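You operate a simulated robot arm through the tools that you are given. There is no shell and no other tool.

Carry out the task below with a simulated robot arm. There is one attempt and no reset: what you move stays moved.

## Task
Run the 25 W blue motor in the test nest and cap it as the turn display reads.
Fine: lock the purple ball lever before you switch on; switch off while the heat display is below 50 C, then set the cap on top. Set down upright: what you pick out.

Only the result counts: the job must be done as asked and must still hold three seconds after the hand-in. Knocking over, shifting, dropping, spilling or breaking anything else fails it. Lids that push on must go on centred and level and be pressed home; caps that screw on are set level and turned clockwise until they are tight.

## Robot
A 7-joint arm with a two-finger parallel gripper, fixed in place. Base frame: the origin is on the floor under the middle of its stand, x ahead of it, y to its left, z up; the work surface is at about z = 75. Lengths are in cm, angles in degrees, forces in N, time in s.
It reaches about 137.2 cm from its shoulder. Its first joint turns from -149.0 to 149.0 degrees. Payload 3.43 kg.
The tool frame sits at the grasp point between the pads (the TCP): z along the fingers, y along the line on which they close. The tips reach 3 cm beyond it. The gripper opens to 9.4 cm. The fingers are 2.8 cm wide and 1 cm thick; the gripper's body (5 by 9.6 cm) begins 5.5 cm behind the TCP.
Orientation is told as [roll, pitch, yaw] about the base's x, y, z axes, in that order, counted from this pose: with the fingers straight down and closing along the base's y, the tool's x points along the base's -x, its y along +y and its z along -z.

## Interface
- The arm moves only by the tool step_arm. Its argument "plan" is a list of rows, each a list of 3 entries, a list of its own where there are three numbers: the shift along the tool's x, y, z in units of 30 mm (1.0 is 30 mm), then the turn, a rotation vector about the tool's x, y, z in units of 4 degrees (1.0 is 4 degrees), then the opening, from 0 (shut) to 1 (fully open). In form: [[[x, y, z], [ax, ay, az], jaw], ...]. A call has 1 to 20 rows; each row shifts and turns the commanded pose from where the row before left it, along the tool's axes as they then stand. A call with a number of a shift or a turn outside -1 to 1 is refused whole. Rows are played at 5 a second. More than 5 cm and 8.6 degrees between two rows, or a gripper value outside its range, and nothing of the call is played. A pose out of reach is approached as far as the arm can. The call stops where the force on the tool passes 40 N (or 10 N more than at its start, if that is more) or the arm is blocked; 0.2 s more then pass. Each finger travels about 4.5 cm/s and halts on what it meets, pressing with about 23 N; the grip force reading is that of the motor and also rises with nothing between the fingers. The clock runs only during rows and for 0.2 s after the last one: add rows that do not move to give the fingers time. It gives the time, the measured TCP pose, the force on the tool (base axes), the opening and the grip force at its end, in the units of the frame above (readings bear some noise), with the torque about the TCP (base axes, N m) and any sound that the robot's microphone picked up, and new pictures: "show" is both (left out), scene, wrist or none.
- Cameras (640 x 400 px; columns grow to the right, rows downward): "scene" is fixed at [22.11, 64.97, 147.6]; the picture's right is [0.73, -0.68, 0.00], its down [-0.47, -0.51, -0.72] and it looks along [0.49, 0.53, -0.69] (base axes); focal length 214 px, centre (320, 200). "wrist" rides on the gripper at [7.6, 1.4, -10.2] in the tool frame; the picture's right is [-0.18, 0.98, 0.00], its down [-0.75, -0.14, -0.64] and it looks along [-0.63, -0.12, 0.77] (tool axes); focal length 243 px, centre (320, 200). There is no depth. A picture from a camera that has moved, and an enlarged one, comes with that camera's place and axes in the base frame and with its lens.
- enlarge(camera, box): a new picture of the part [left, top, right, bottom] of that camera's present view, enlarged. It takes no simulated time.
- sign_off(): hands the job in; it is judged then, once.

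Nothing tells you positions but the pictures and the camera data. Unless the task says otherwise, let go and move clear before handing in.

The tools are called after "Request:" as a command line: name --argument value ..., lists and objects as JSON in quotes. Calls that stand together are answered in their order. step_arm: Moves the arm, as the interface text tells. Its arguments: {"type":"object","properties":{"plan":{"type":"array"},"show":{"type":"string","enum":["both","scene","wrist","none"]}},"required":["plan"]} The other tools are called the same way: enlarge (camera, box) takes an enlarged picture of a part of a camera's view; sign_off () hands the job in.

At the start:

```text
t: 0.0
eef_pos: [15.43, 97.55, 111.53]
tcp_rot: [0.0, 0.0, 0.0]
contact_force: [-0.8, 0.5, -1.0]
moment: [0.04, 0.02, -0.01]
gripper_width: 9.41
grasp_force: 0.1
```

scene: 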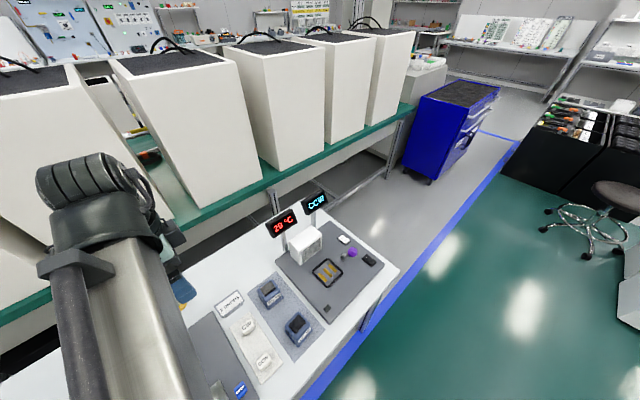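
wrist: 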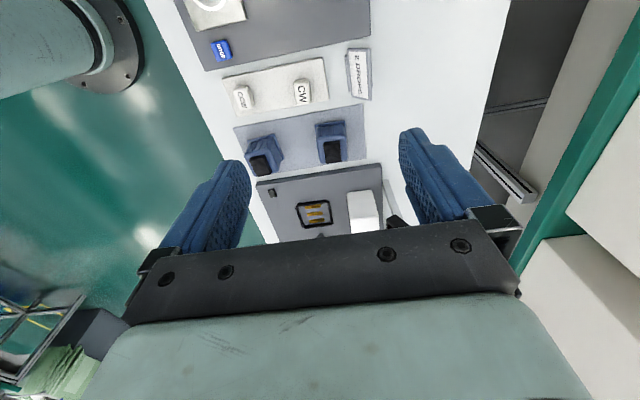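

I see a table with a test station (displays "20 °C" and "CCW"), two blue motors on a mat, two caps (CW/CCW) on a white tray, and other items. I'll enlarge the views to read labels before moving.

Request:
enlarge --camera "scene" --box '[200, 180, 400, 305]'

Request:
enlarge --camera "scene" --box '[180, 275, 340, 400]'

Request:
enlarge --camera "wrist" --box '[180, 0, 420, 150]'

Request:
enlarge --camera "wrist" --box '[220, 110, 420, 240]'

```text
3.20 times, centred on (300, 242) of scene
camera zoom: at [22.11, 64.97, 147.6], right [0.73, -0.68, 0.0], down [-0.47, -0.51, -0.72], along [0.49, 0.53, -0.69], focal length 686 px, centre (384, 64)
```

zoom: 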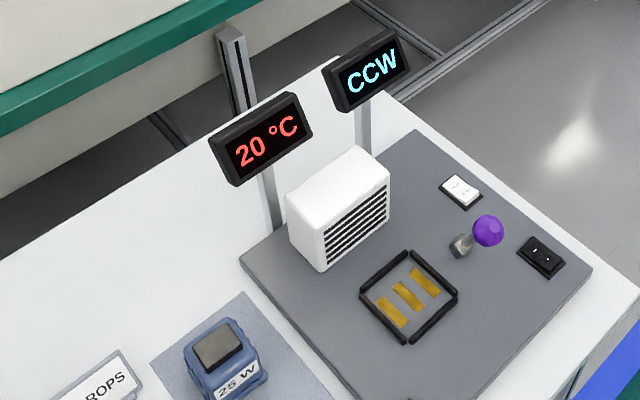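

```text
3.20 times, centred on (260, 338) of scene
camera zoom: at [22.11, 64.97, 147.6], right [0.73, -0.68, 0.0], down [-0.47, -0.51, -0.72], along [0.49, 0.53, -0.69], focal length 686 px, centre (512, -240)
```

zoom: 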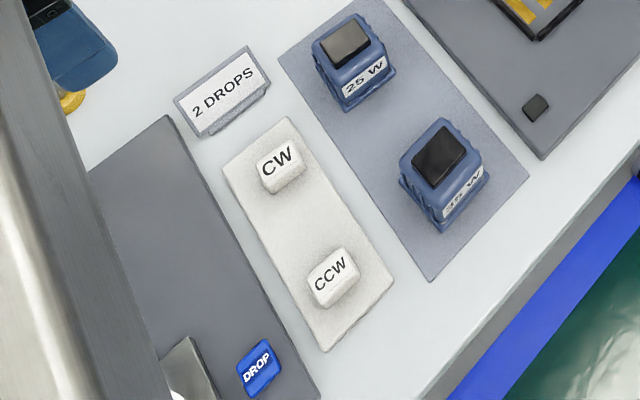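

```text
2.67 times, centred on (300, 75) of wrist
camera zoom: at [7.93, 99.01, 121.8], right [0.18, 0.98, 0.0], down [0.75, -0.14, 0.64], along [0.63, -0.12, -0.77], focal length 647 px, centre (373, 533)
```

zoom: 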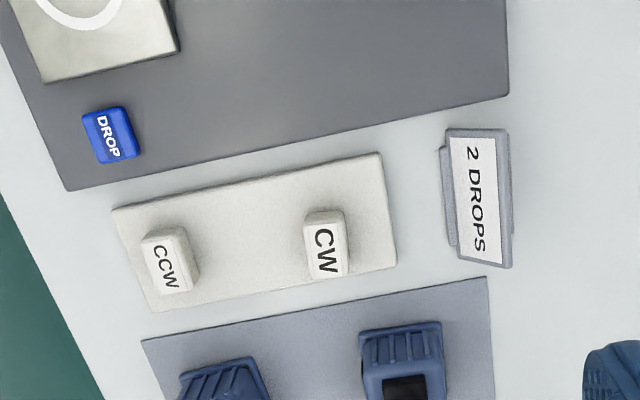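

```text
3.08 times, centred on (320, 175) of wrist
camera zoom: at [7.93, 99.01, 121.8], right [0.18, 0.98, 0.0], down [0.75, -0.14, 0.64], along [0.63, -0.12, -0.77], focal length 746 px, centre (320, 277)
```

zoom: 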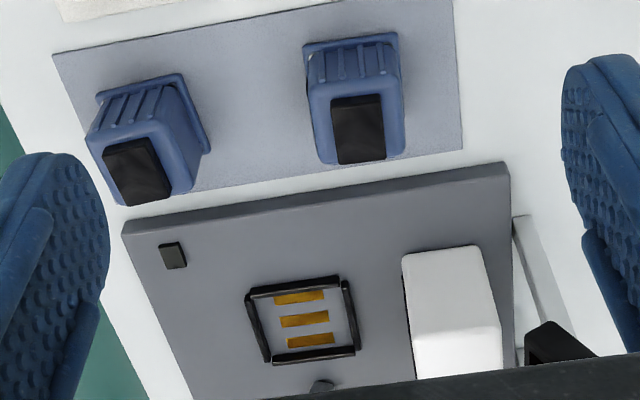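

The display currently reads 20 °C and CCW; the 25 W motor sits near (30, 98), the nest near (49, 90), the purple lever near (59, 89), a white switch near (64, 96) and a black one near (64, 83). I'll move the hand forward, staying high, to look at the station with the wrist camera.

Request:
step_arm --plan '[[[-0.92, -0.42, 0.1], [0, 0, 0], 1], [[-0.92, -0.42, 0.1], [0, 0, 0], 1], [[-0.92, -0.42, 0.1], [0, 0, 0], 1], [[-0.92, -0.42, 0.1], [0, 0, 0], 1], [[-0.92, -0.42, 0.1], [0, 0, 0], 1], [[-0.92, -0.42, 0.1], [0, 0, 0], 1], [[0, 0, 0], [0, 0, 0], 1]]'

```text
t: 1.6
eef_pos: [32.11, 89.85, 109.66]
tcp_rot: [0.1, 0.0, 0.0]
contact_force: [0.0, 0.0, -0.7]
moment: [-0.02, -0.02, 0.0]
gripper_width: 9.41
grasp_force: 0.1
camera wrist: at [24.53, 91.35, 119.96], right [0.18, 0.98, 0.0], down [0.75, -0.14, 0.64], along [0.63, -0.12, -0.77], focal length 243 px, centre (320, 200)
```

scene: 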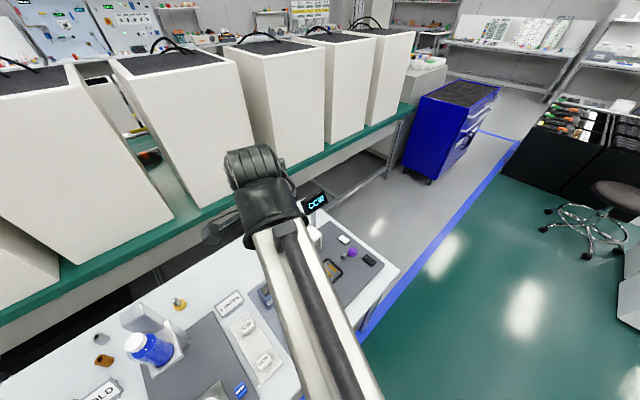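
wrist: 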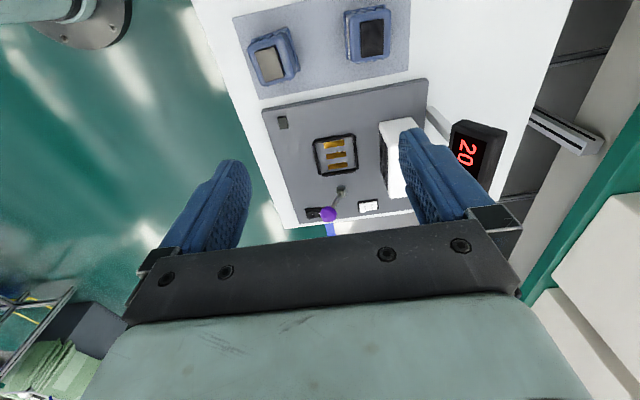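

Request:
enlarge --camera "wrist" --box '[230, 0, 430, 125]'

Request:
enlarge --camera "wrist" --box '[260, 110, 420, 230]'

Request:
enlarge --camera "scene" --box '[60, 280, 280, 400]'

```text
3.20 times, centred on (330, 62) of wrist
camera zoom: at [24.53, 91.35, 119.96], right [0.18, 0.98, 0.0], down [0.75, -0.14, 0.64], along [0.63, -0.12, -0.77], focal length 776 px, centre (288, 640)
```

zoom: 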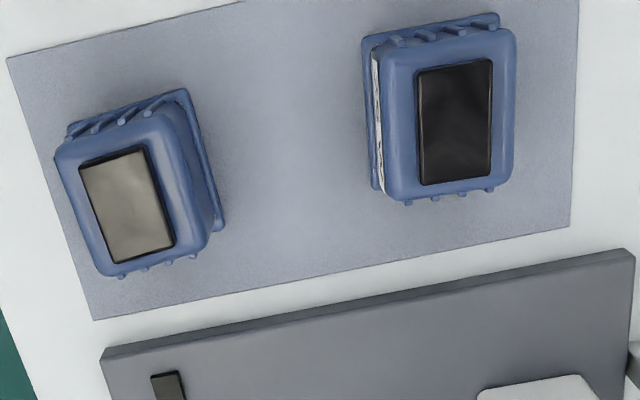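

```text
3.33 times, centred on (340, 170) of wrist
camera zoom: at [24.53, 91.35, 119.96], right [0.18, 0.98, 0.0], down [0.75, -0.14, 0.64], along [0.63, -0.12, -0.77], focal length 809 px, centre (253, 300)
```

zoom: 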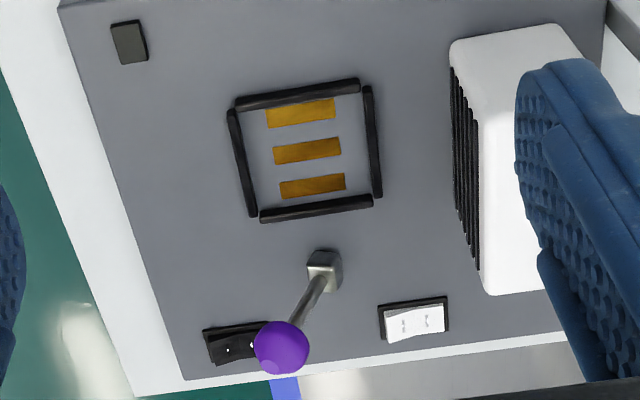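

```text
2.91 times, centred on (170, 340) of scene
camera zoom: at [22.11, 64.97, 147.6], right [0.73, -0.68, 0.0], down [-0.47, -0.51, -0.72], along [0.49, 0.53, -0.69], focal length 624 px, centre (756, -207)
```

zoom: 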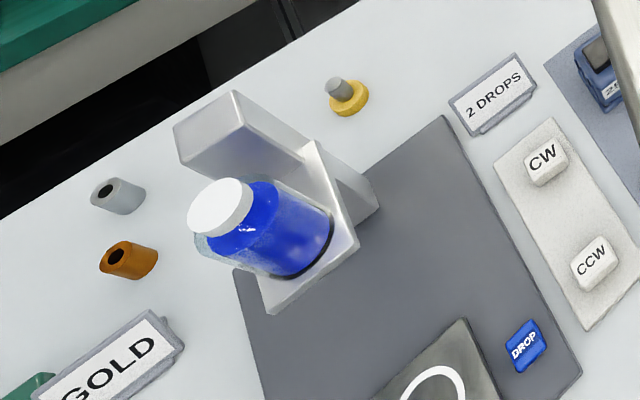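

The displays and station layout are axis-aligned with the base; the nest is around (49, 90) and the lever ball around (57, 87, 85). I'll move closer to inspect the lever base and the two switches for markings.

Request:
step_arm --plan '[[[-0.8, 0, 0.9], [0, 0, 0], 1], [[-0.8, 0, 0.9], [0, 0, 0], 1], [[-0.8, 0, 0.9], [0, 0, 0], 1], [[-0.8, 0, 0.9], [0, 0, 0], 1], [[-0.8, 0, 0.9], [0, 0, 0], 1], [[0, 0, 0], [0, 0, 0], 1]]'

Request:
enlarge --camera "wrist" --box '[240, 130, 420, 240]'

Request:
enlarge --camera "wrist" --box '[220, 0, 440, 140]'

```text
t: 3.0
eef_pos: [44.02, 89.95, 96.25]
tcp_rot: [0.0, 0.0, 0.0]
contact_force: [0.1, -0.2, -0.1]
moment: [-0.01, 0.04, 0.01]
gripper_width: 9.37
grasp_force: 0.0
camera wrist: at [36.5, 91.38, 106.53], right [0.18, 0.98, 0.0], down [0.75, -0.14, 0.64], along [0.63, -0.12, -0.77], focal length 243 px, centre (320, 200)
```

scene: 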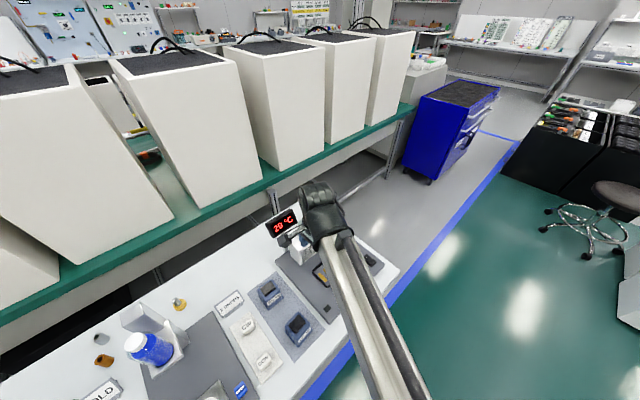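
wrist: 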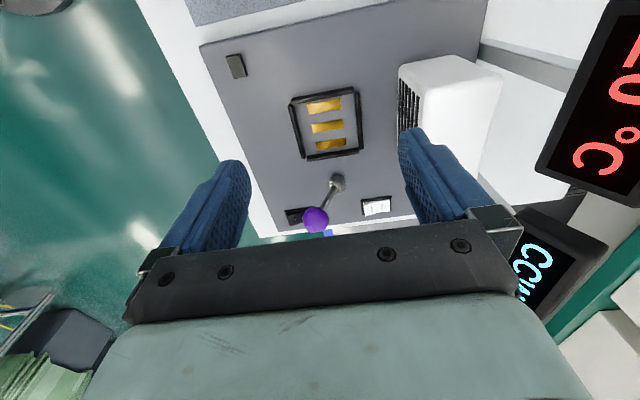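

```text
3.56 times, centred on (330, 185) of wrist
camera zoom: at [36.5, 91.38, 106.53], right [0.18, 0.98, 0.0], down [0.75, -0.14, 0.64], along [0.63, -0.12, -0.77], focal length 863 px, centre (284, 253)
```

zoom: 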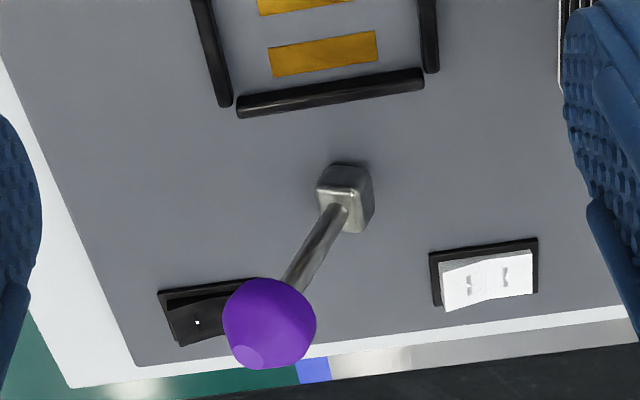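

```text
2.86 times, centred on (330, 70) of wrist
camera zoom: at [36.5, 91.38, 106.53], right [0.18, 0.98, 0.0], down [0.75, -0.14, 0.64], along [0.63, -0.12, -0.77], focal length 693 px, centre (291, 571)
```

zoom: 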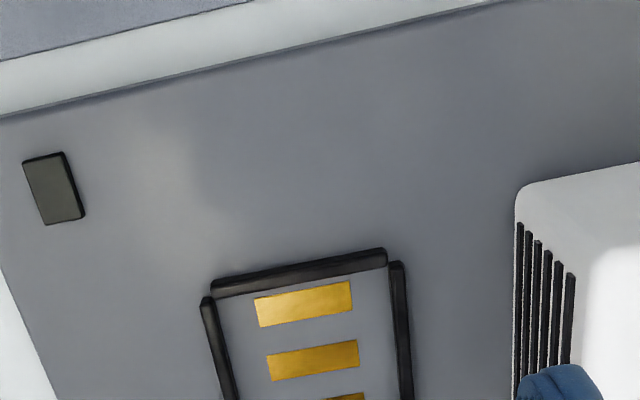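

The lever stands between the nest and the two rocker switches, leaning toward −y. I'll zoom tightly on each of these for markings.

Request:
enlarge --camera "wrist" --box '[355, 190, 400, 220]'

Request:
enlarge --camera "wrist" --box '[275, 195, 335, 235]'

Request:
enlarge --camera "wrist" --box '[315, 165, 360, 195]'

Request:
enlarge --camera "wrist" --box '[220, 45, 255, 85]'

```text
13.33 times, centred on (378, 205) of wrist
camera zoom: at [36.5, 91.38, 106.53], right [0.18, 0.98, 0.0], down [0.75, -0.14, 0.64], along [0.63, -0.12, -0.77], focal length 3235 px, centre (-447, 133)
```

zoom: 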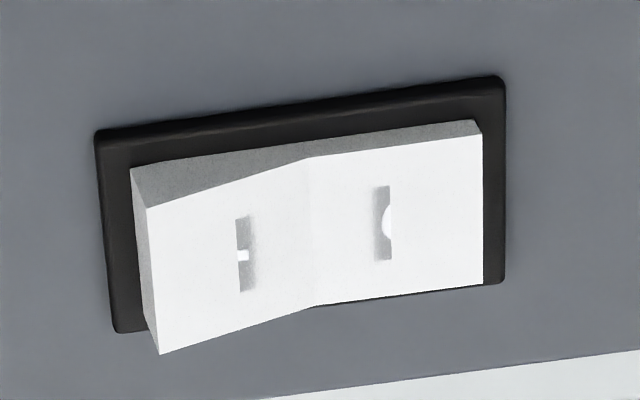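

```text
10.00 times, centred on (305, 215) of wrist
camera zoom: at [36.5, 91.38, 106.53], right [0.18, 0.98, 0.0], down [0.75, -0.14, 0.64], along [0.63, -0.12, -0.77], focal length 2426 px, centre (470, 50)
```

zoom: 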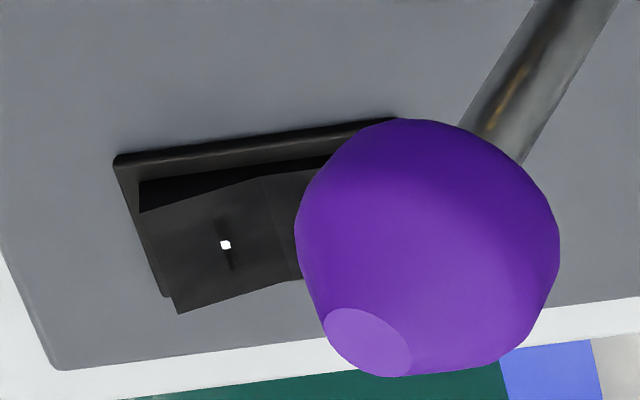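

```text
13.33 times, centred on (338, 180) of wrist
camera zoom: at [36.5, 91.38, 106.53], right [0.18, 0.98, 0.0], down [0.75, -0.14, 0.64], along [0.63, -0.12, -0.77], focal length 3235 px, centre (87, 467)
```

zoom: 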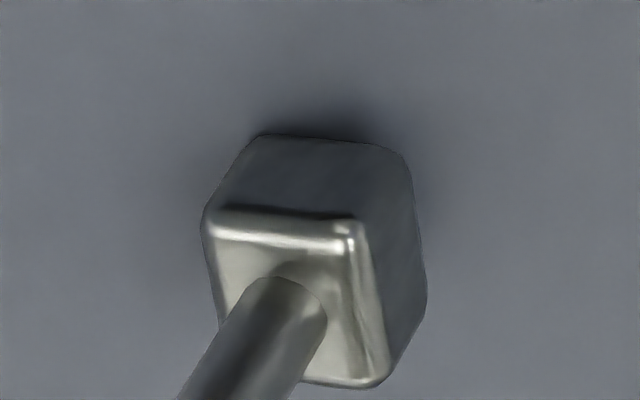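

```text
10.00 times, centred on (238, 65) of wrist
camera zoom: at [36.5, 91.38, 106.53], right [0.18, 0.98, 0.0], down [0.75, -0.14, 0.64], along [0.63, -0.12, -0.77], focal length 2426 px, centre (1145, 1550)
```

zoom: 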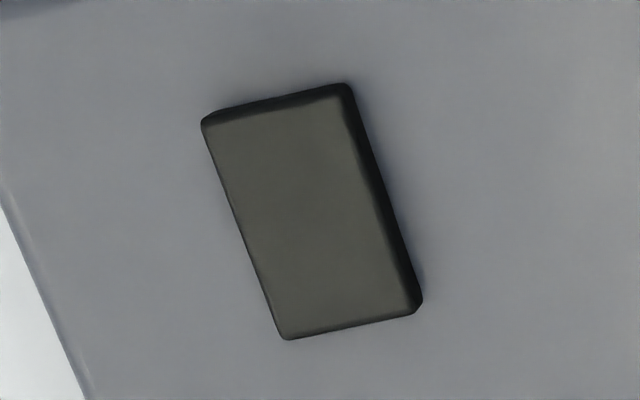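

Both rockers show their "O" side pressed (off), with the "I" half on the −y side. Next I'll move back over the motors and caps to measure the 25 W motor precisely.

Request:
step_arm --plan '[[[0.95, 0.15, -0.1], [0, 0, 0], 1], [[0.95, 0.15, -0.1], [0, 0, 0], 1], [[0.95, 0.15, -0.1], [0, 0, 0], 1], [[0.95, 0.15, -0.1], [0, 0, 0], 1], [[0.95, 0.15, -0.1], [0, 0, 0], 1], [[0.95, 0.15, -0.1], [0, 0, 0], 1], [[0.95, 0.15, -0.1], [0, 0, 0], 1], [[0.95, 0.15, -0.1], [0, 0, 0], 1], [[0, 0, 0], [0, 0, 0], 1]]'

Request:
enlarge --camera "wrist" --box '[210, 80, 430, 220]'

Request:
enlarge --camera "wrist" --box '[200, 0, 440, 120]'

Request:
enlarge --camera "scene" --box '[215, 265, 335, 365]'

```text
t: 5.0
eef_pos: [21.29, 93.58, 98.53]
tcp_rot: [0.0, -0.1, 0.0]
contact_force: [0.5, -0.3, -0.5]
moment: [0.02, 0.02, 0.04]
gripper_width: 9.42
grasp_force: 0.1
camera wrist: at [13.53, 95.02, 108.83], right [0.18, 0.98, 0.0], down [0.75, -0.14, 0.64], along [0.63, -0.12, -0.77], focal length 243 px, centre (320, 200)
```

scene: 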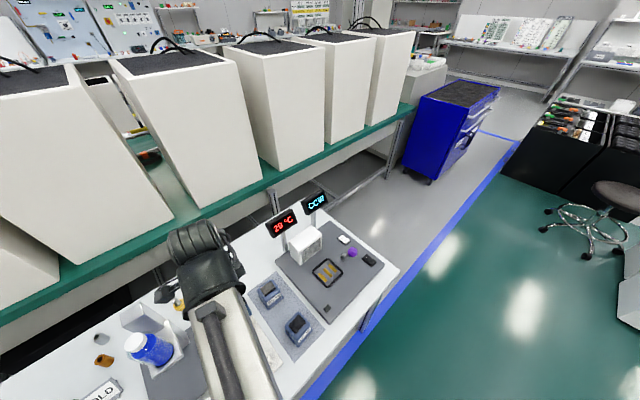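
wrist: 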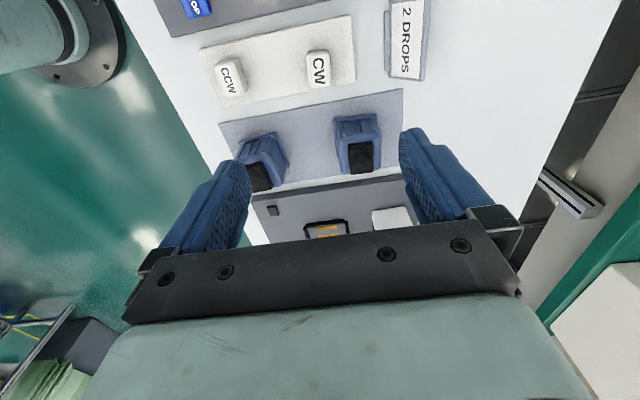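

```text
2.86 times, centred on (320, 150) of wrist
camera zoom: at [13.53, 95.02, 108.83], right [0.18, 0.98, 0.0], down [0.75, -0.14, 0.64], along [0.63, -0.12, -0.77], focal length 693 px, centre (320, 343)
```

zoom: 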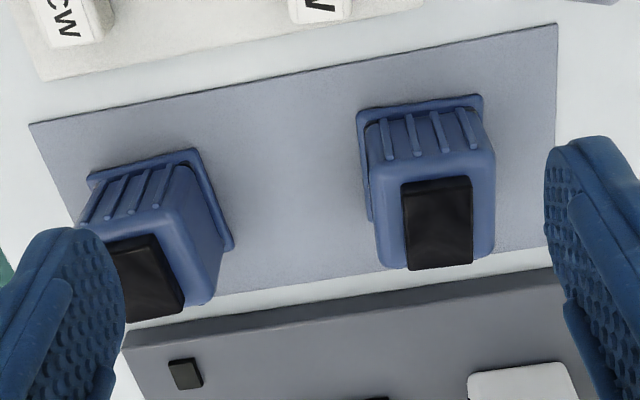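

```text
2.67 times, centred on (320, 60) of wrist
camera zoom: at [13.53, 95.02, 108.83], right [0.18, 0.98, 0.0], down [0.75, -0.14, 0.64], along [0.63, -0.12, -0.77], focal length 647 px, centre (320, 573)
```

zoom: 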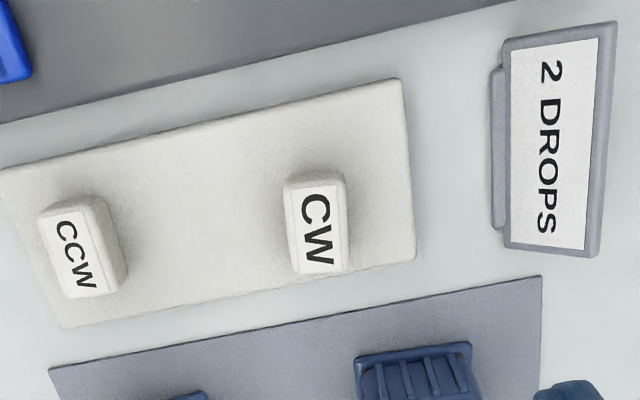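

```text
4.00 times, centred on (275, 315) of scene
camera zoom: at [22.11, 64.97, 147.6], right [0.73, -0.68, 0.0], down [-0.47, -0.51, -0.72], along [0.49, 0.53, -0.69], focal length 858 px, centre (500, -260)
```

zoom: 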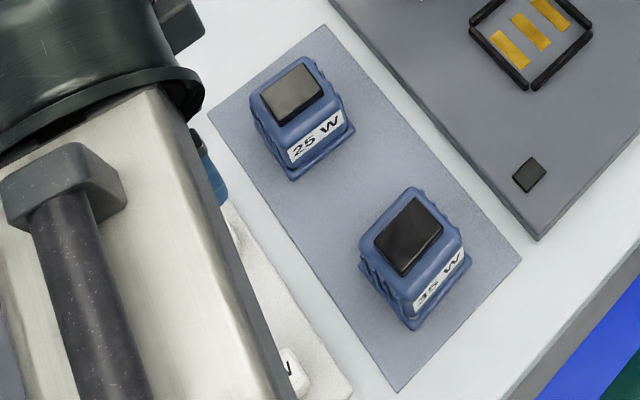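

The 25 W motor's top pad is about (30.0, 97.25, 81.5), turned about −3°. I'll take near-vertical views (objects at the top edge of the wrist picture) of the motor and then the nest to get height-independent positions.

Request:
step_arm --plan '[[[-0.95, 0.22, 0.1], [0, 0, 0], 1], [[-0.95, 0.22, 0.1], [0, 0, 0], 1], [[-0.95, 0.22, 0.1], [0, 0, 0], 1], [[-0.95, 0.22, 0.1], [0, 0, 0], 1], [[-0.95, 0.22, 0.1], [0, 0, 0], 1], [[0, 0, 0], [0, 0, 0], 1], [[0, 0, 0], [0, 0, 0], 1]]' --show "wrist"

Request:
enlarge --camera "wrist" --box '[250, 0, 400, 95]'

Request:
enlarge --camera "wrist" --box '[250, 90, 400, 185]'

```text
t: 6.6
eef_pos: [35.63, 96.83, 97.04]
tcp_rot: [-0.1, -0.1, 0.1]
contact_force: [-0.3, 0.2, -0.1]
moment: [-0.03, -0.01, -0.03]
gripper_width: 9.38
grasp_force: 0.2
camera wrist: at [27.95, 98.32, 107.35], right [0.18, 0.98, 0.0], down [0.75, -0.14, 0.64], along [0.63, -0.12, -0.77], focal length 243 px, centre (320, 200)
```

wrist: 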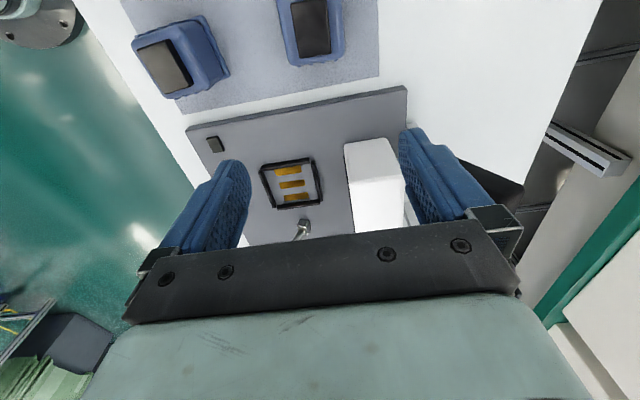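

```text
4.21 times, centred on (325, 48) of wrist
camera zoom: at [27.95, 98.32, 107.35], right [0.18, 0.98, 0.0], down [0.75, -0.14, 0.64], along [0.63, -0.12, -0.77], focal length 1022 px, centre (299, 842)
```

zoom: 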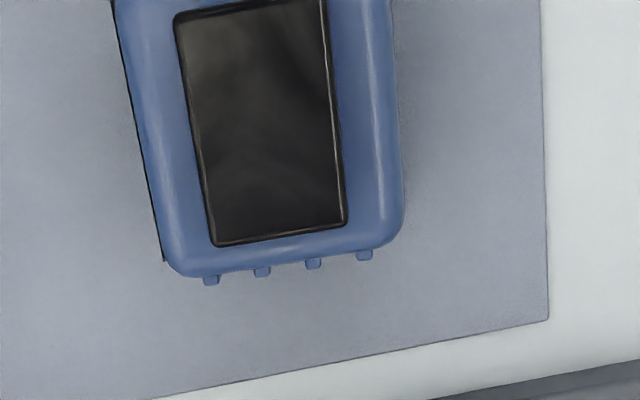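

```text
4.21 times, centred on (325, 138) of wrist
camera zoom: at [27.95, 98.32, 107.35], right [0.18, 0.98, 0.0], down [0.75, -0.14, 0.64], along [0.63, -0.12, -0.77], focal length 1022 px, centre (299, 463)
```

zoom: 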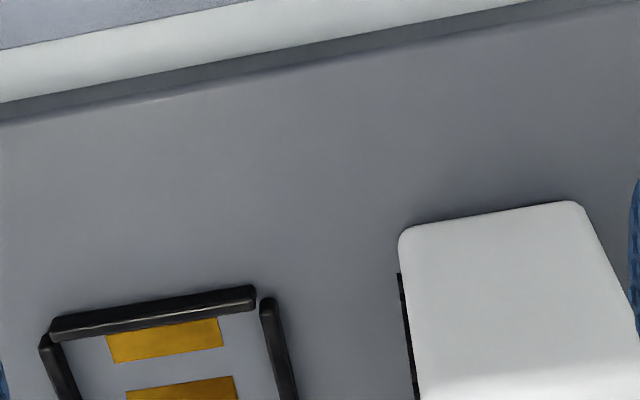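

The motor pad centre is (30.1, 97.2) at yaw ≈ −3°. Now a near-vertical look at the nest.

Request:
step_arm --plan '[[[-0.876, -0.325, 0], [0, 0, 0], 1], [[-0.876, -0.325, 0], [0, 0, 0], 1], [[-0.876, -0.325, 0], [0, 0, 0], 1], [[-0.876, -0.325, 0], [0, 0, 0], 1], [[-0.876, -0.325, 0], [0, 0, 0], 1], [[-0.876, -0.325, 0], [0, 0, 0], 1], [[-0.876, -0.325, 0], [0, 0, 0], 1], [[0, 0, 0], [0, 0, 0], 1], [[0, 0, 0], [0, 0, 0], 1]]' --show "wrist"

Request:
enlarge --camera "wrist" --box '[240, 0, 400, 100]'

Request:
enlarge --camera "wrist" --box '[250, 90, 410, 190]'

```text
t: 8.6
eef_pos: [54.26, 90.04, 97.21]
tcp_rot: [-0.1, 0.0, 0.0]
contact_force: [0.4, 0.5, -0.3]
moment: [0.04, -0.02, 0.02]
gripper_width: 9.4
grasp_force: 0.0
camera wrist: at [46.67, 91.46, 107.36], right [0.18, 0.98, 0.0], down [0.75, -0.14, 0.64], along [0.63, -0.12, -0.77], focal length 243 px, centre (320, 200)
```

wrist: 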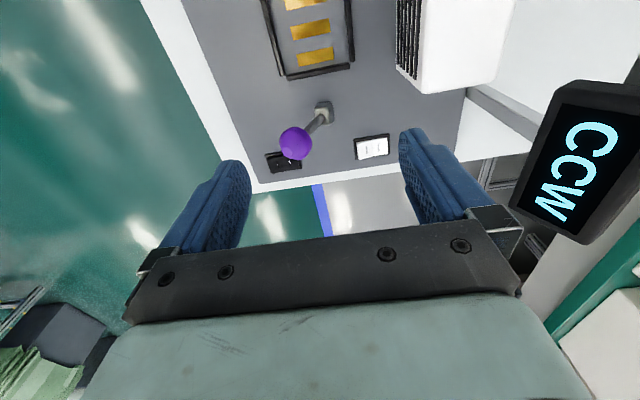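

```text
4.00 times, centred on (320, 50) of wrist
camera zoom: at [46.67, 91.46, 107.36], right [0.18, 0.98, 0.0], down [0.75, -0.14, 0.64], along [0.63, -0.12, -0.77], focal length 970 px, centre (320, 800)
```

zoom: 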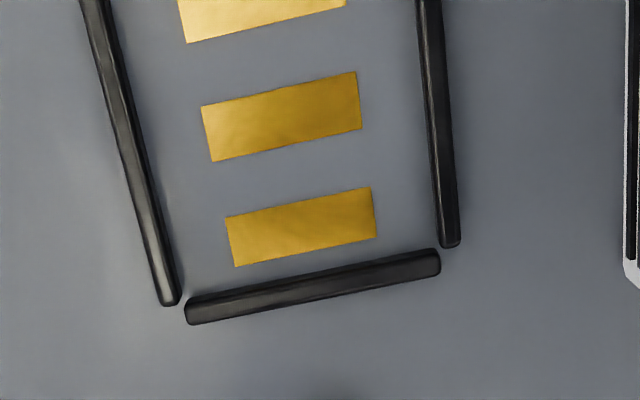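

```text
4.00 times, centred on (330, 140) of wrist
camera zoom: at [46.67, 91.46, 107.36], right [0.18, 0.98, 0.0], down [0.75, -0.14, 0.64], along [0.63, -0.12, -0.77], focal length 970 px, centre (280, 440)
```

zoom: 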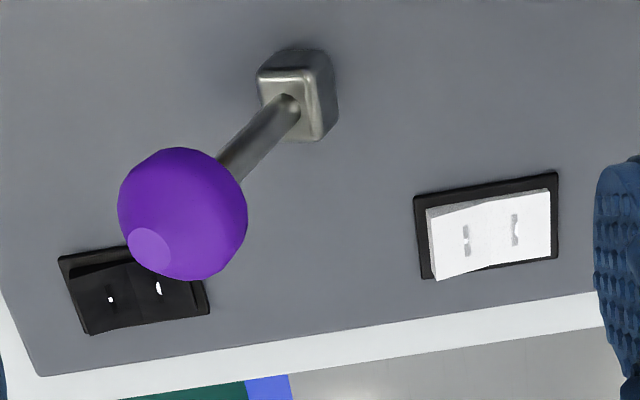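

The nest centre works out to (49.05, 89.97) with 7.3 cm inner width, aligned with the base axes. Now I'll move back over the 25 W motor and align the yaw with it.

Request:
step_arm --plan '[[[0.896, 0.264, 0], [0, 0, 0], 1], [[0.896, 0.264, 0], [0, 0, 0], 1], [[0.896, 0.264, 0], [0, 0, 0], 1], [[0.896, 0.264, 0], [0, 0, 0], 1], [[0.896, 0.264, 0], [0, 0, 0], 1], [[0.896, 0.264, 0], [0, 0, 0], 1], [[0.896, 0.264, 0], [0, 0, 0], 1], [[0.896, 0.264, 0], [0, 0, 0], 1], [[0.896, 0.264, 0], [0, 0, 0], 1], [[0, 0, 0.9], [0, 0, 0.75], 1], [[0, 0, 0.9], [0, 0, 0], 1], [[0, 0, 0], [0, 0, 0], 1], [[0, 0, 0], [0, 0, 0], 1]]'

```text
t: 11.4
eef_pos: [29.82, 97.1, 91.41]
tcp_rot: [0.1, 0.0, -3.0]
contact_force: [0.0, 0.2, 0.0]
moment: [0.01, 0.0, -0.01]
gripper_width: 9.4
grasp_force: 0.0
camera wrist: at [22.29, 98.89, 101.75], right [0.24, 0.97, 0.0], down [0.75, -0.18, 0.64], along [0.62, -0.15, -0.77], focal length 243 px, centre (320, 200)
```

scene: 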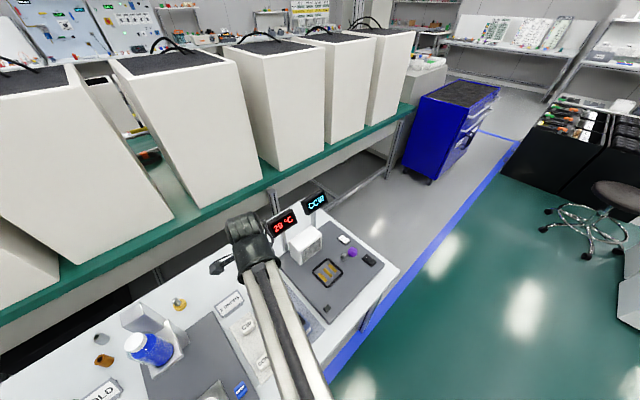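
wrist: 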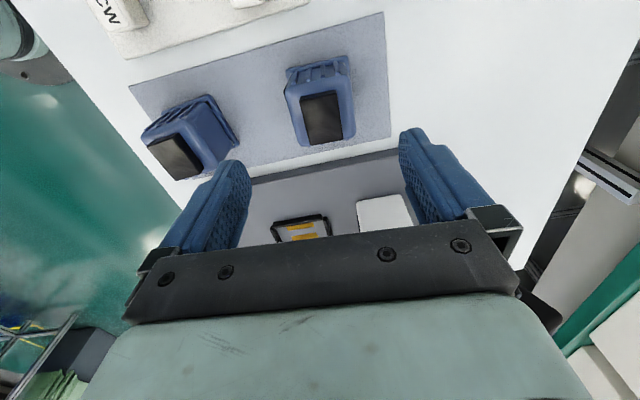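

Aligned at yaw −3°, about 0.25 cm short in x. I'll correct and descend to the grip height (TCP z ≈ 80.5).

Request:
step_arm --plan '[[[-0.08, 0.02, 0.9], [0, 0, 0], 1], [[0, 0, 0.9], [0, 0, 0], 1], [[0, 0, 0.9], [0, 0, 0], 1], [[0, 0, 0.6], [0, 0, 0], 1], [[0, 0, 0.3], [0, 0, 0], 1], [[0, 0, 0], [0, 0, 0], 1]]'

Request:
enlarge --camera "wrist" --box '[220, 60, 420, 230]'

```text
t: 12.8
eef_pos: [30.13, 97.11, 80.94]
tcp_rot: [0.0, 0.0, -3.1]
contact_force: [1.0, -0.1, 1.2]
moment: [-0.02, -0.03, 0.0]
gripper_width: 9.39
grasp_force: 0.1
camera wrist: at [22.61, 99.01, 91.15], right [0.24, 0.97, 0.0], down [0.75, -0.18, 0.64], along [0.62, -0.15, -0.77], focal length 243 px, centre (320, 200)
```

scene: 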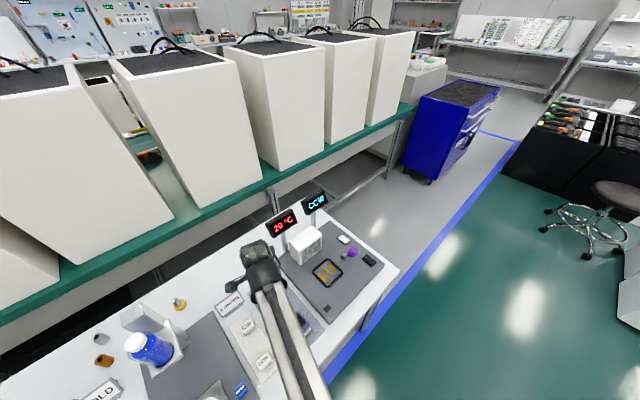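
wrist: 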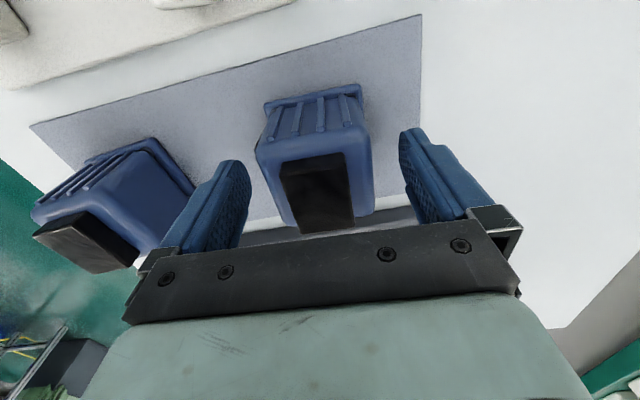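

```text
2.35 times, centred on (320, 145) of wrist
camera zoom: at [22.61, 99.01, 91.15], right [0.24, 0.97, 0.0], down [0.75, -0.18, 0.64], along [0.62, -0.15, -0.77], focal length 571 px, centre (320, 329)
```

zoom: 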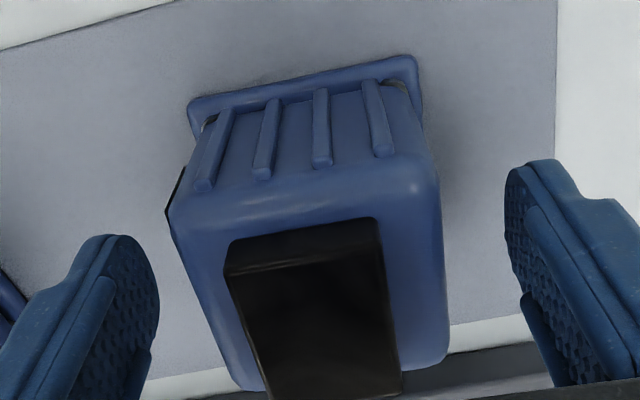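

The fingers straddle the motor with even clearance. Closing the grip now.

Request:
step_arm --plan '[[[0, 0, 0], [0, 0, 0], 0.3], [[0, 0, 0], [0, 0, 0], 0.3], [[0, 0, 0], [0, 0, 0], 0.3], [[0, 0, 0], [0, 0, 0], 0.3], [[0, 0, 0], [0, 0, 0], 0.3]]' --show "wrist"

```text
t: 14.0
eef_pos: [30.1, 97.2, 80.99]
tcp_rot: [0.1, 0.0, -3.1]
contact_force: [1.3, 5.2, 1.1]
moment: [0.11, 0.03, -0.01]
gripper_width: 6.03
grasp_force: 23.2
camera wrist: at [22.62, 99.04, 91.17], right [0.24, 0.97, 0.0], down [0.74, -0.18, 0.64], along [0.62, -0.15, -0.77], focal length 243 px, centre (320, 200)
```

wrist: 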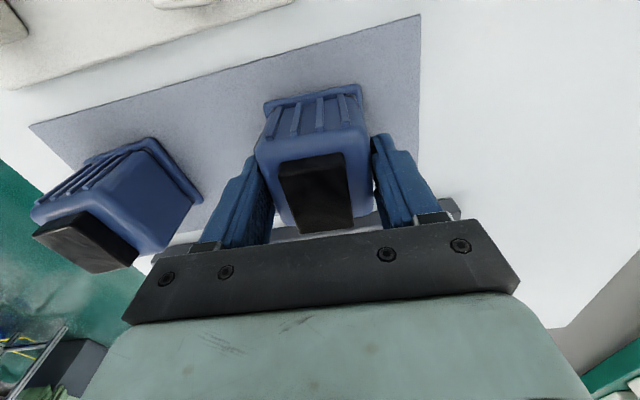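

Grip width 6.03 cm at 23 N. I'll check contact on both sides before lifting.

Request:
enlarge --camera "wrist" --box '[200, 70, 440, 240]'

```text
2.35 times, centred on (320, 155) of wrist
camera zoom: at [22.62, 99.04, 91.17], right [0.24, 0.97, 0.0], down [0.74, -0.18, 0.64], along [0.62, -0.15, -0.77], focal length 571 px, centre (320, 306)
```

zoom: 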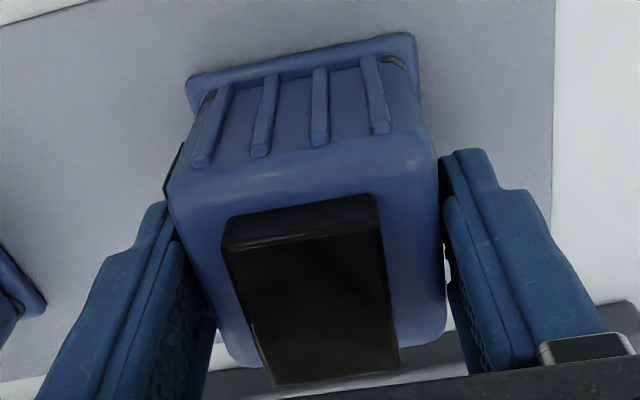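

Both pads are against the body. Lifting straight up a little to check hold.

Request:
step_arm --plan '[[[0, 0, -0.25], [0, 0, 0], 0.3], [[0, 0, -0.4], [0, 0, 0], 0.3], [[0, 0, -0.6], [0, 0, 0], 0.3], [[0, 0, 0], [0, 0, 0], 0.3]]' --show "wrist"

Request:
enlarge --camera "wrist" --box '[200, 70, 440, 240]'

```text
t: 15.0
eef_pos: [29.82, 97.36, 84.64]
tcp_rot: [0.0, 0.1, -3.0]
contact_force: [0.9, 0.8, -5.3]
moment: [-0.01, -0.04, 0.02]
gripper_width: 6.06
grasp_force: 22.8
camera wrist: at [22.33, 99.04, 94.79], right [0.24, 0.97, 0.0], down [0.75, -0.18, 0.64], along [0.62, -0.15, -0.77], focal length 243 px, centre (320, 200)
```

wrist: 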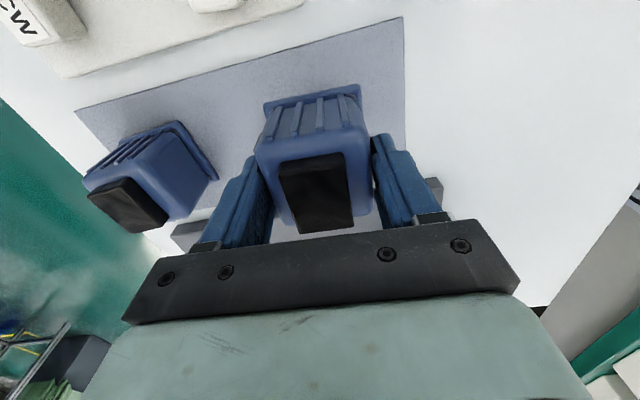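

```text
2.35 times, centred on (320, 155) of wrist
camera zoom: at [22.33, 99.04, 94.79], right [0.24, 0.97, 0.0], down [0.75, -0.18, 0.64], along [0.62, -0.15, -0.77], focal length 571 px, centre (320, 306)
```

zoom: 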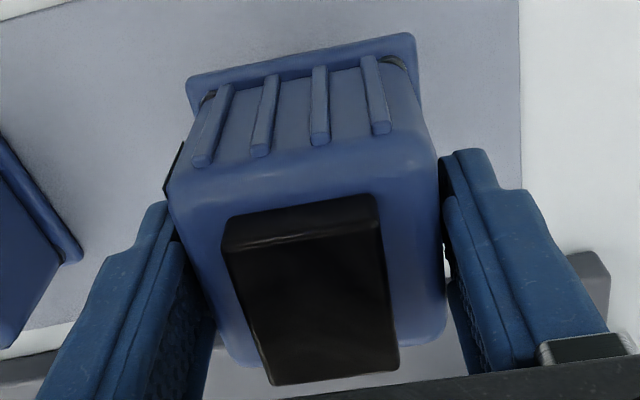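

The motor lifted cleanly (~0.5 kg). I'll raise it, square the yaw to 0, and carry it over the nest.

Request:
step_arm --plan '[[[0, 0, -0.9], [0, 0, -0.75], 0.3], [[0, 0, -0.9], [0, 0, 0], 0.3], [[0, 0, -0.9], [0, 0, 0], 0.3], [[-0.7, -0.26, 0], [0, 0, 0], 0.3], [[-0.8, -0.3, 0], [0, 0, 0], 0.3], [[-0.8, -0.3, 0], [0, 0, 0], 0.3], [[-0.8, -0.3, 0], [0, 0, 0], 0.3], [[-0.8, -0.3, 0], [0, 0, 0], 0.3], [[-0.8, -0.3, 0], [0, 0, 0], 0.3], [[-0.8, -0.3, 0], [0, 0, 0], 0.3], [[-0.83, -0.33, 0], [0, 0, 0], 0.3], [[0, 0, 0], [0, 0, 0], 0.3], [[0, 0, 0], [0, 0, 0], 0.3], [[0, 0, 0], [0, 0, 0], 0.3]]'

```text
t: 18.0
eef_pos: [49.22, 89.93, 92.81]
tcp_rot: [0.1, -0.1, 0.0]
contact_force: [-0.7, 0.3, -5.6]
moment: [0.03, 0.01, -0.03]
gripper_width: 6.05
grasp_force: 23.2
camera wrist: at [41.51, 91.4, 103.12], right [0.18, 0.98, 0.0], down [0.75, -0.14, 0.64], along [0.63, -0.12, -0.77], focal length 243 px, centre (320, 200)
```

scene: 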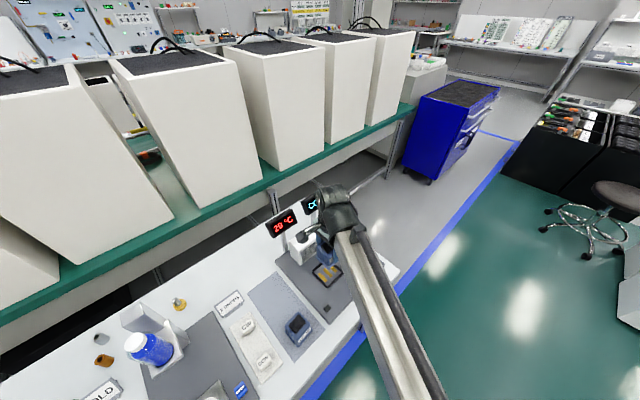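
wrist: 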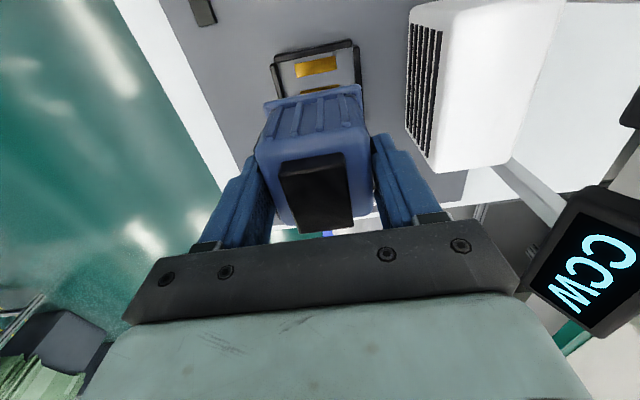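

Over the nest at (49.2, 89.9). I'll lower to just above the walls and check alignment.

Request:
step_arm --plan '[[[0.03, 0.01, 0.7], [0, 0, 0], 0.3], [[0, 0, 0.7], [0, 0, 0], 0.3], [[0, 0, 0.6], [0, 0, 0], 0.3], [[0, 0, 0.4], [0, 0, 0], 0.3], [[0, 0, 0], [0, 0, 0], 0.3], [[0, 0, 0], [0, 0, 0], 0.3]]'

Request:
enlarge --camera "wrist" --box '[220, 60, 420, 185]'

Request:
enlarge --camera "scene" --box '[280, 220, 380, 300]'

```text
t: 19.4
eef_pos: [48.97, 90.04, 85.61]
tcp_rot: [0.0, 0.0, 0.0]
contact_force: [-0.3, -0.7, -5.0]
moment: [-0.01, -0.05, -0.01]
gripper_width: 6.05
grasp_force: 23.8
camera wrist: at [41.4, 91.46, 95.94], right [0.18, 0.98, 0.0], down [0.75, -0.14, 0.64], along [0.63, -0.12, -0.77], focal length 243 px, centre (320, 200)
```

scene: 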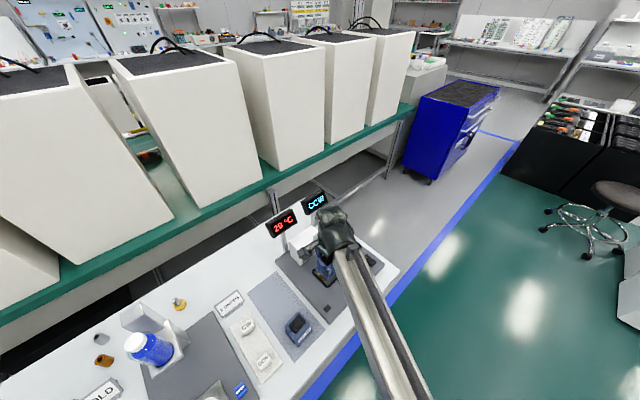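
wrist: 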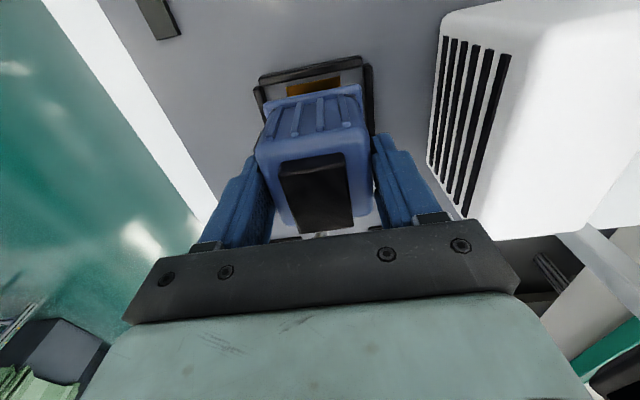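

```text
3.20 times, centred on (320, 122) of wrist
camera zoom: at [41.4, 91.46, 95.94], right [0.18, 0.98, 0.0], down [0.75, -0.14, 0.64], along [0.63, -0.12, -0.77], focal length 776 px, centre (320, 448)
```

zoom: 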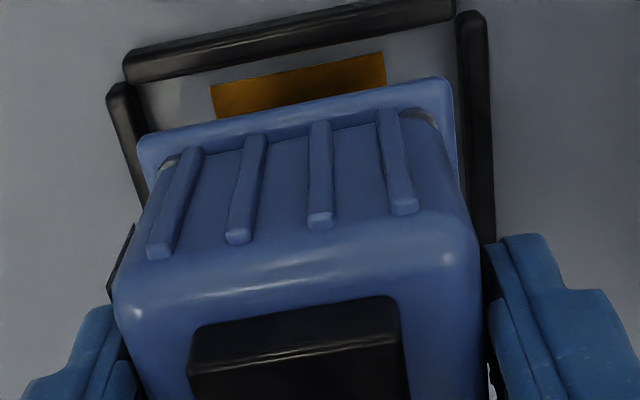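

```text
5.00 times, centred on (330, 260) of scene
camera zoom: at [22.11, 64.97, 147.6], right [0.73, -0.68, 0.0], down [-0.47, -0.51, -0.72], along [0.49, 0.53, -0.69], focal length 1072 px, centre (270, -100)
```

zoom: 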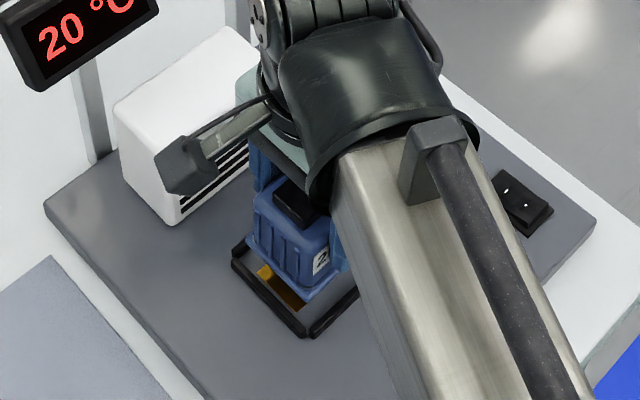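

The flange is centred over the nest opening with ~0.4 cm clearance all round. Lowering gently now.

Request:
step_arm --plan '[[[0, 0, 0.3], [0, 0, 0], 0.3], [[0, 0, 0.25], [0, 0, 0], 0.3], [[0, 0, 0.15], [0, 0, 0], 0.3], [[0, 0, 0], [0, 0, 0], 0.3]]' --show "wrist"

```text
t: 20.4
eef_pos: [48.91, 90.06, 83.53]
tcp_rot: [0.0, 0.1, 0.0]
contact_force: [-0.2, 0.1, -4.5]
moment: [0.02, -0.04, -0.01]
gripper_width: 6.03
grasp_force: 23.5
camera wrist: at [41.32, 91.45, 93.74], right [0.18, 0.98, 0.0], down [0.75, -0.14, 0.64], along [0.63, -0.12, -0.77], focal length 243 px, centre (320, 200)
```

wrist: 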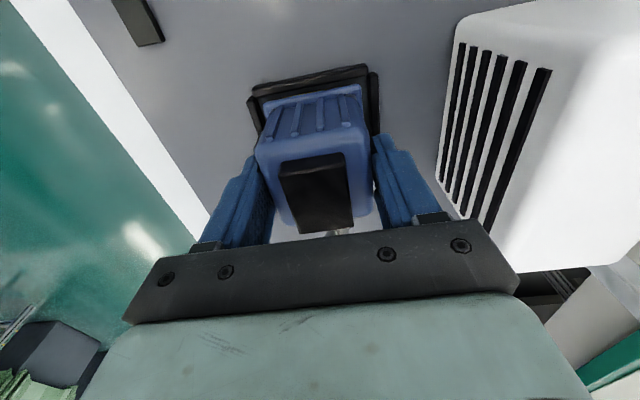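

Request:
step_arm --plan '[[[0, 0, 0.1], [0, 0, 0], 0.3], [[0, 0, 0.1], [0, 0, 0], 0.3], [[0, 0, 0], [0, 0, 0], 0.3]]' --show "wrist"

Request:
enlarge --camera "wrist" --box '[220, 40, 420, 165]'

```text
t: 21.2
eef_pos: [49.05, 90.07, 82.75]
tcp_rot: [0.0, 0.0, 0.0]
contact_force: [-1.0, 0.1, -5.0]
moment: [-0.01, -0.05, 0.0]
gripper_width: 6.08
grasp_force: 22.9
camera wrist: at [41.37, 91.51, 93.12], right [0.18, 0.98, 0.0], down [0.75, -0.14, 0.64], along [0.63, -0.12, -0.77], focal length 243 px, centre (320, 200)
```

wrist: 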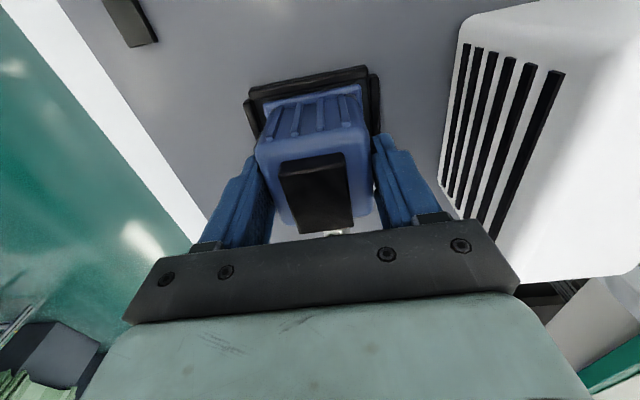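

```text
3.20 times, centred on (320, 102) of wrist
camera zoom: at [41.37, 91.51, 93.12], right [0.18, 0.98, 0.0], down [0.75, -0.14, 0.64], along [0.63, -0.12, -0.77], focal length 776 px, centre (320, 512)
```

zoom: 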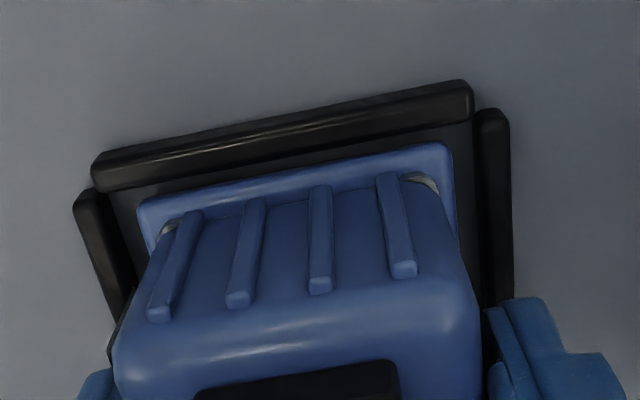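

Still hanging free inside the nest opening; continue down in small steps until contact.

Request:
step_arm --plan '[[[0, 0, 0.07], [0, 0, 0], 0.3], [[0, 0, 0.07], [0, 0, 0], 0.3], [[0, 0, 0], [0, 0, 0], 0.3]]' --show "none"

```text
t: 22.0
eef_pos: [48.92, 89.99, 82.6]
tcp_rot: [0.2, 0.0, 0.1]
contact_force: [0.8, 3.9, 9.7]
moment: [-0.24, 0.31, 0.0]
gripper_width: 6.04
grasp_force: 22.6
```

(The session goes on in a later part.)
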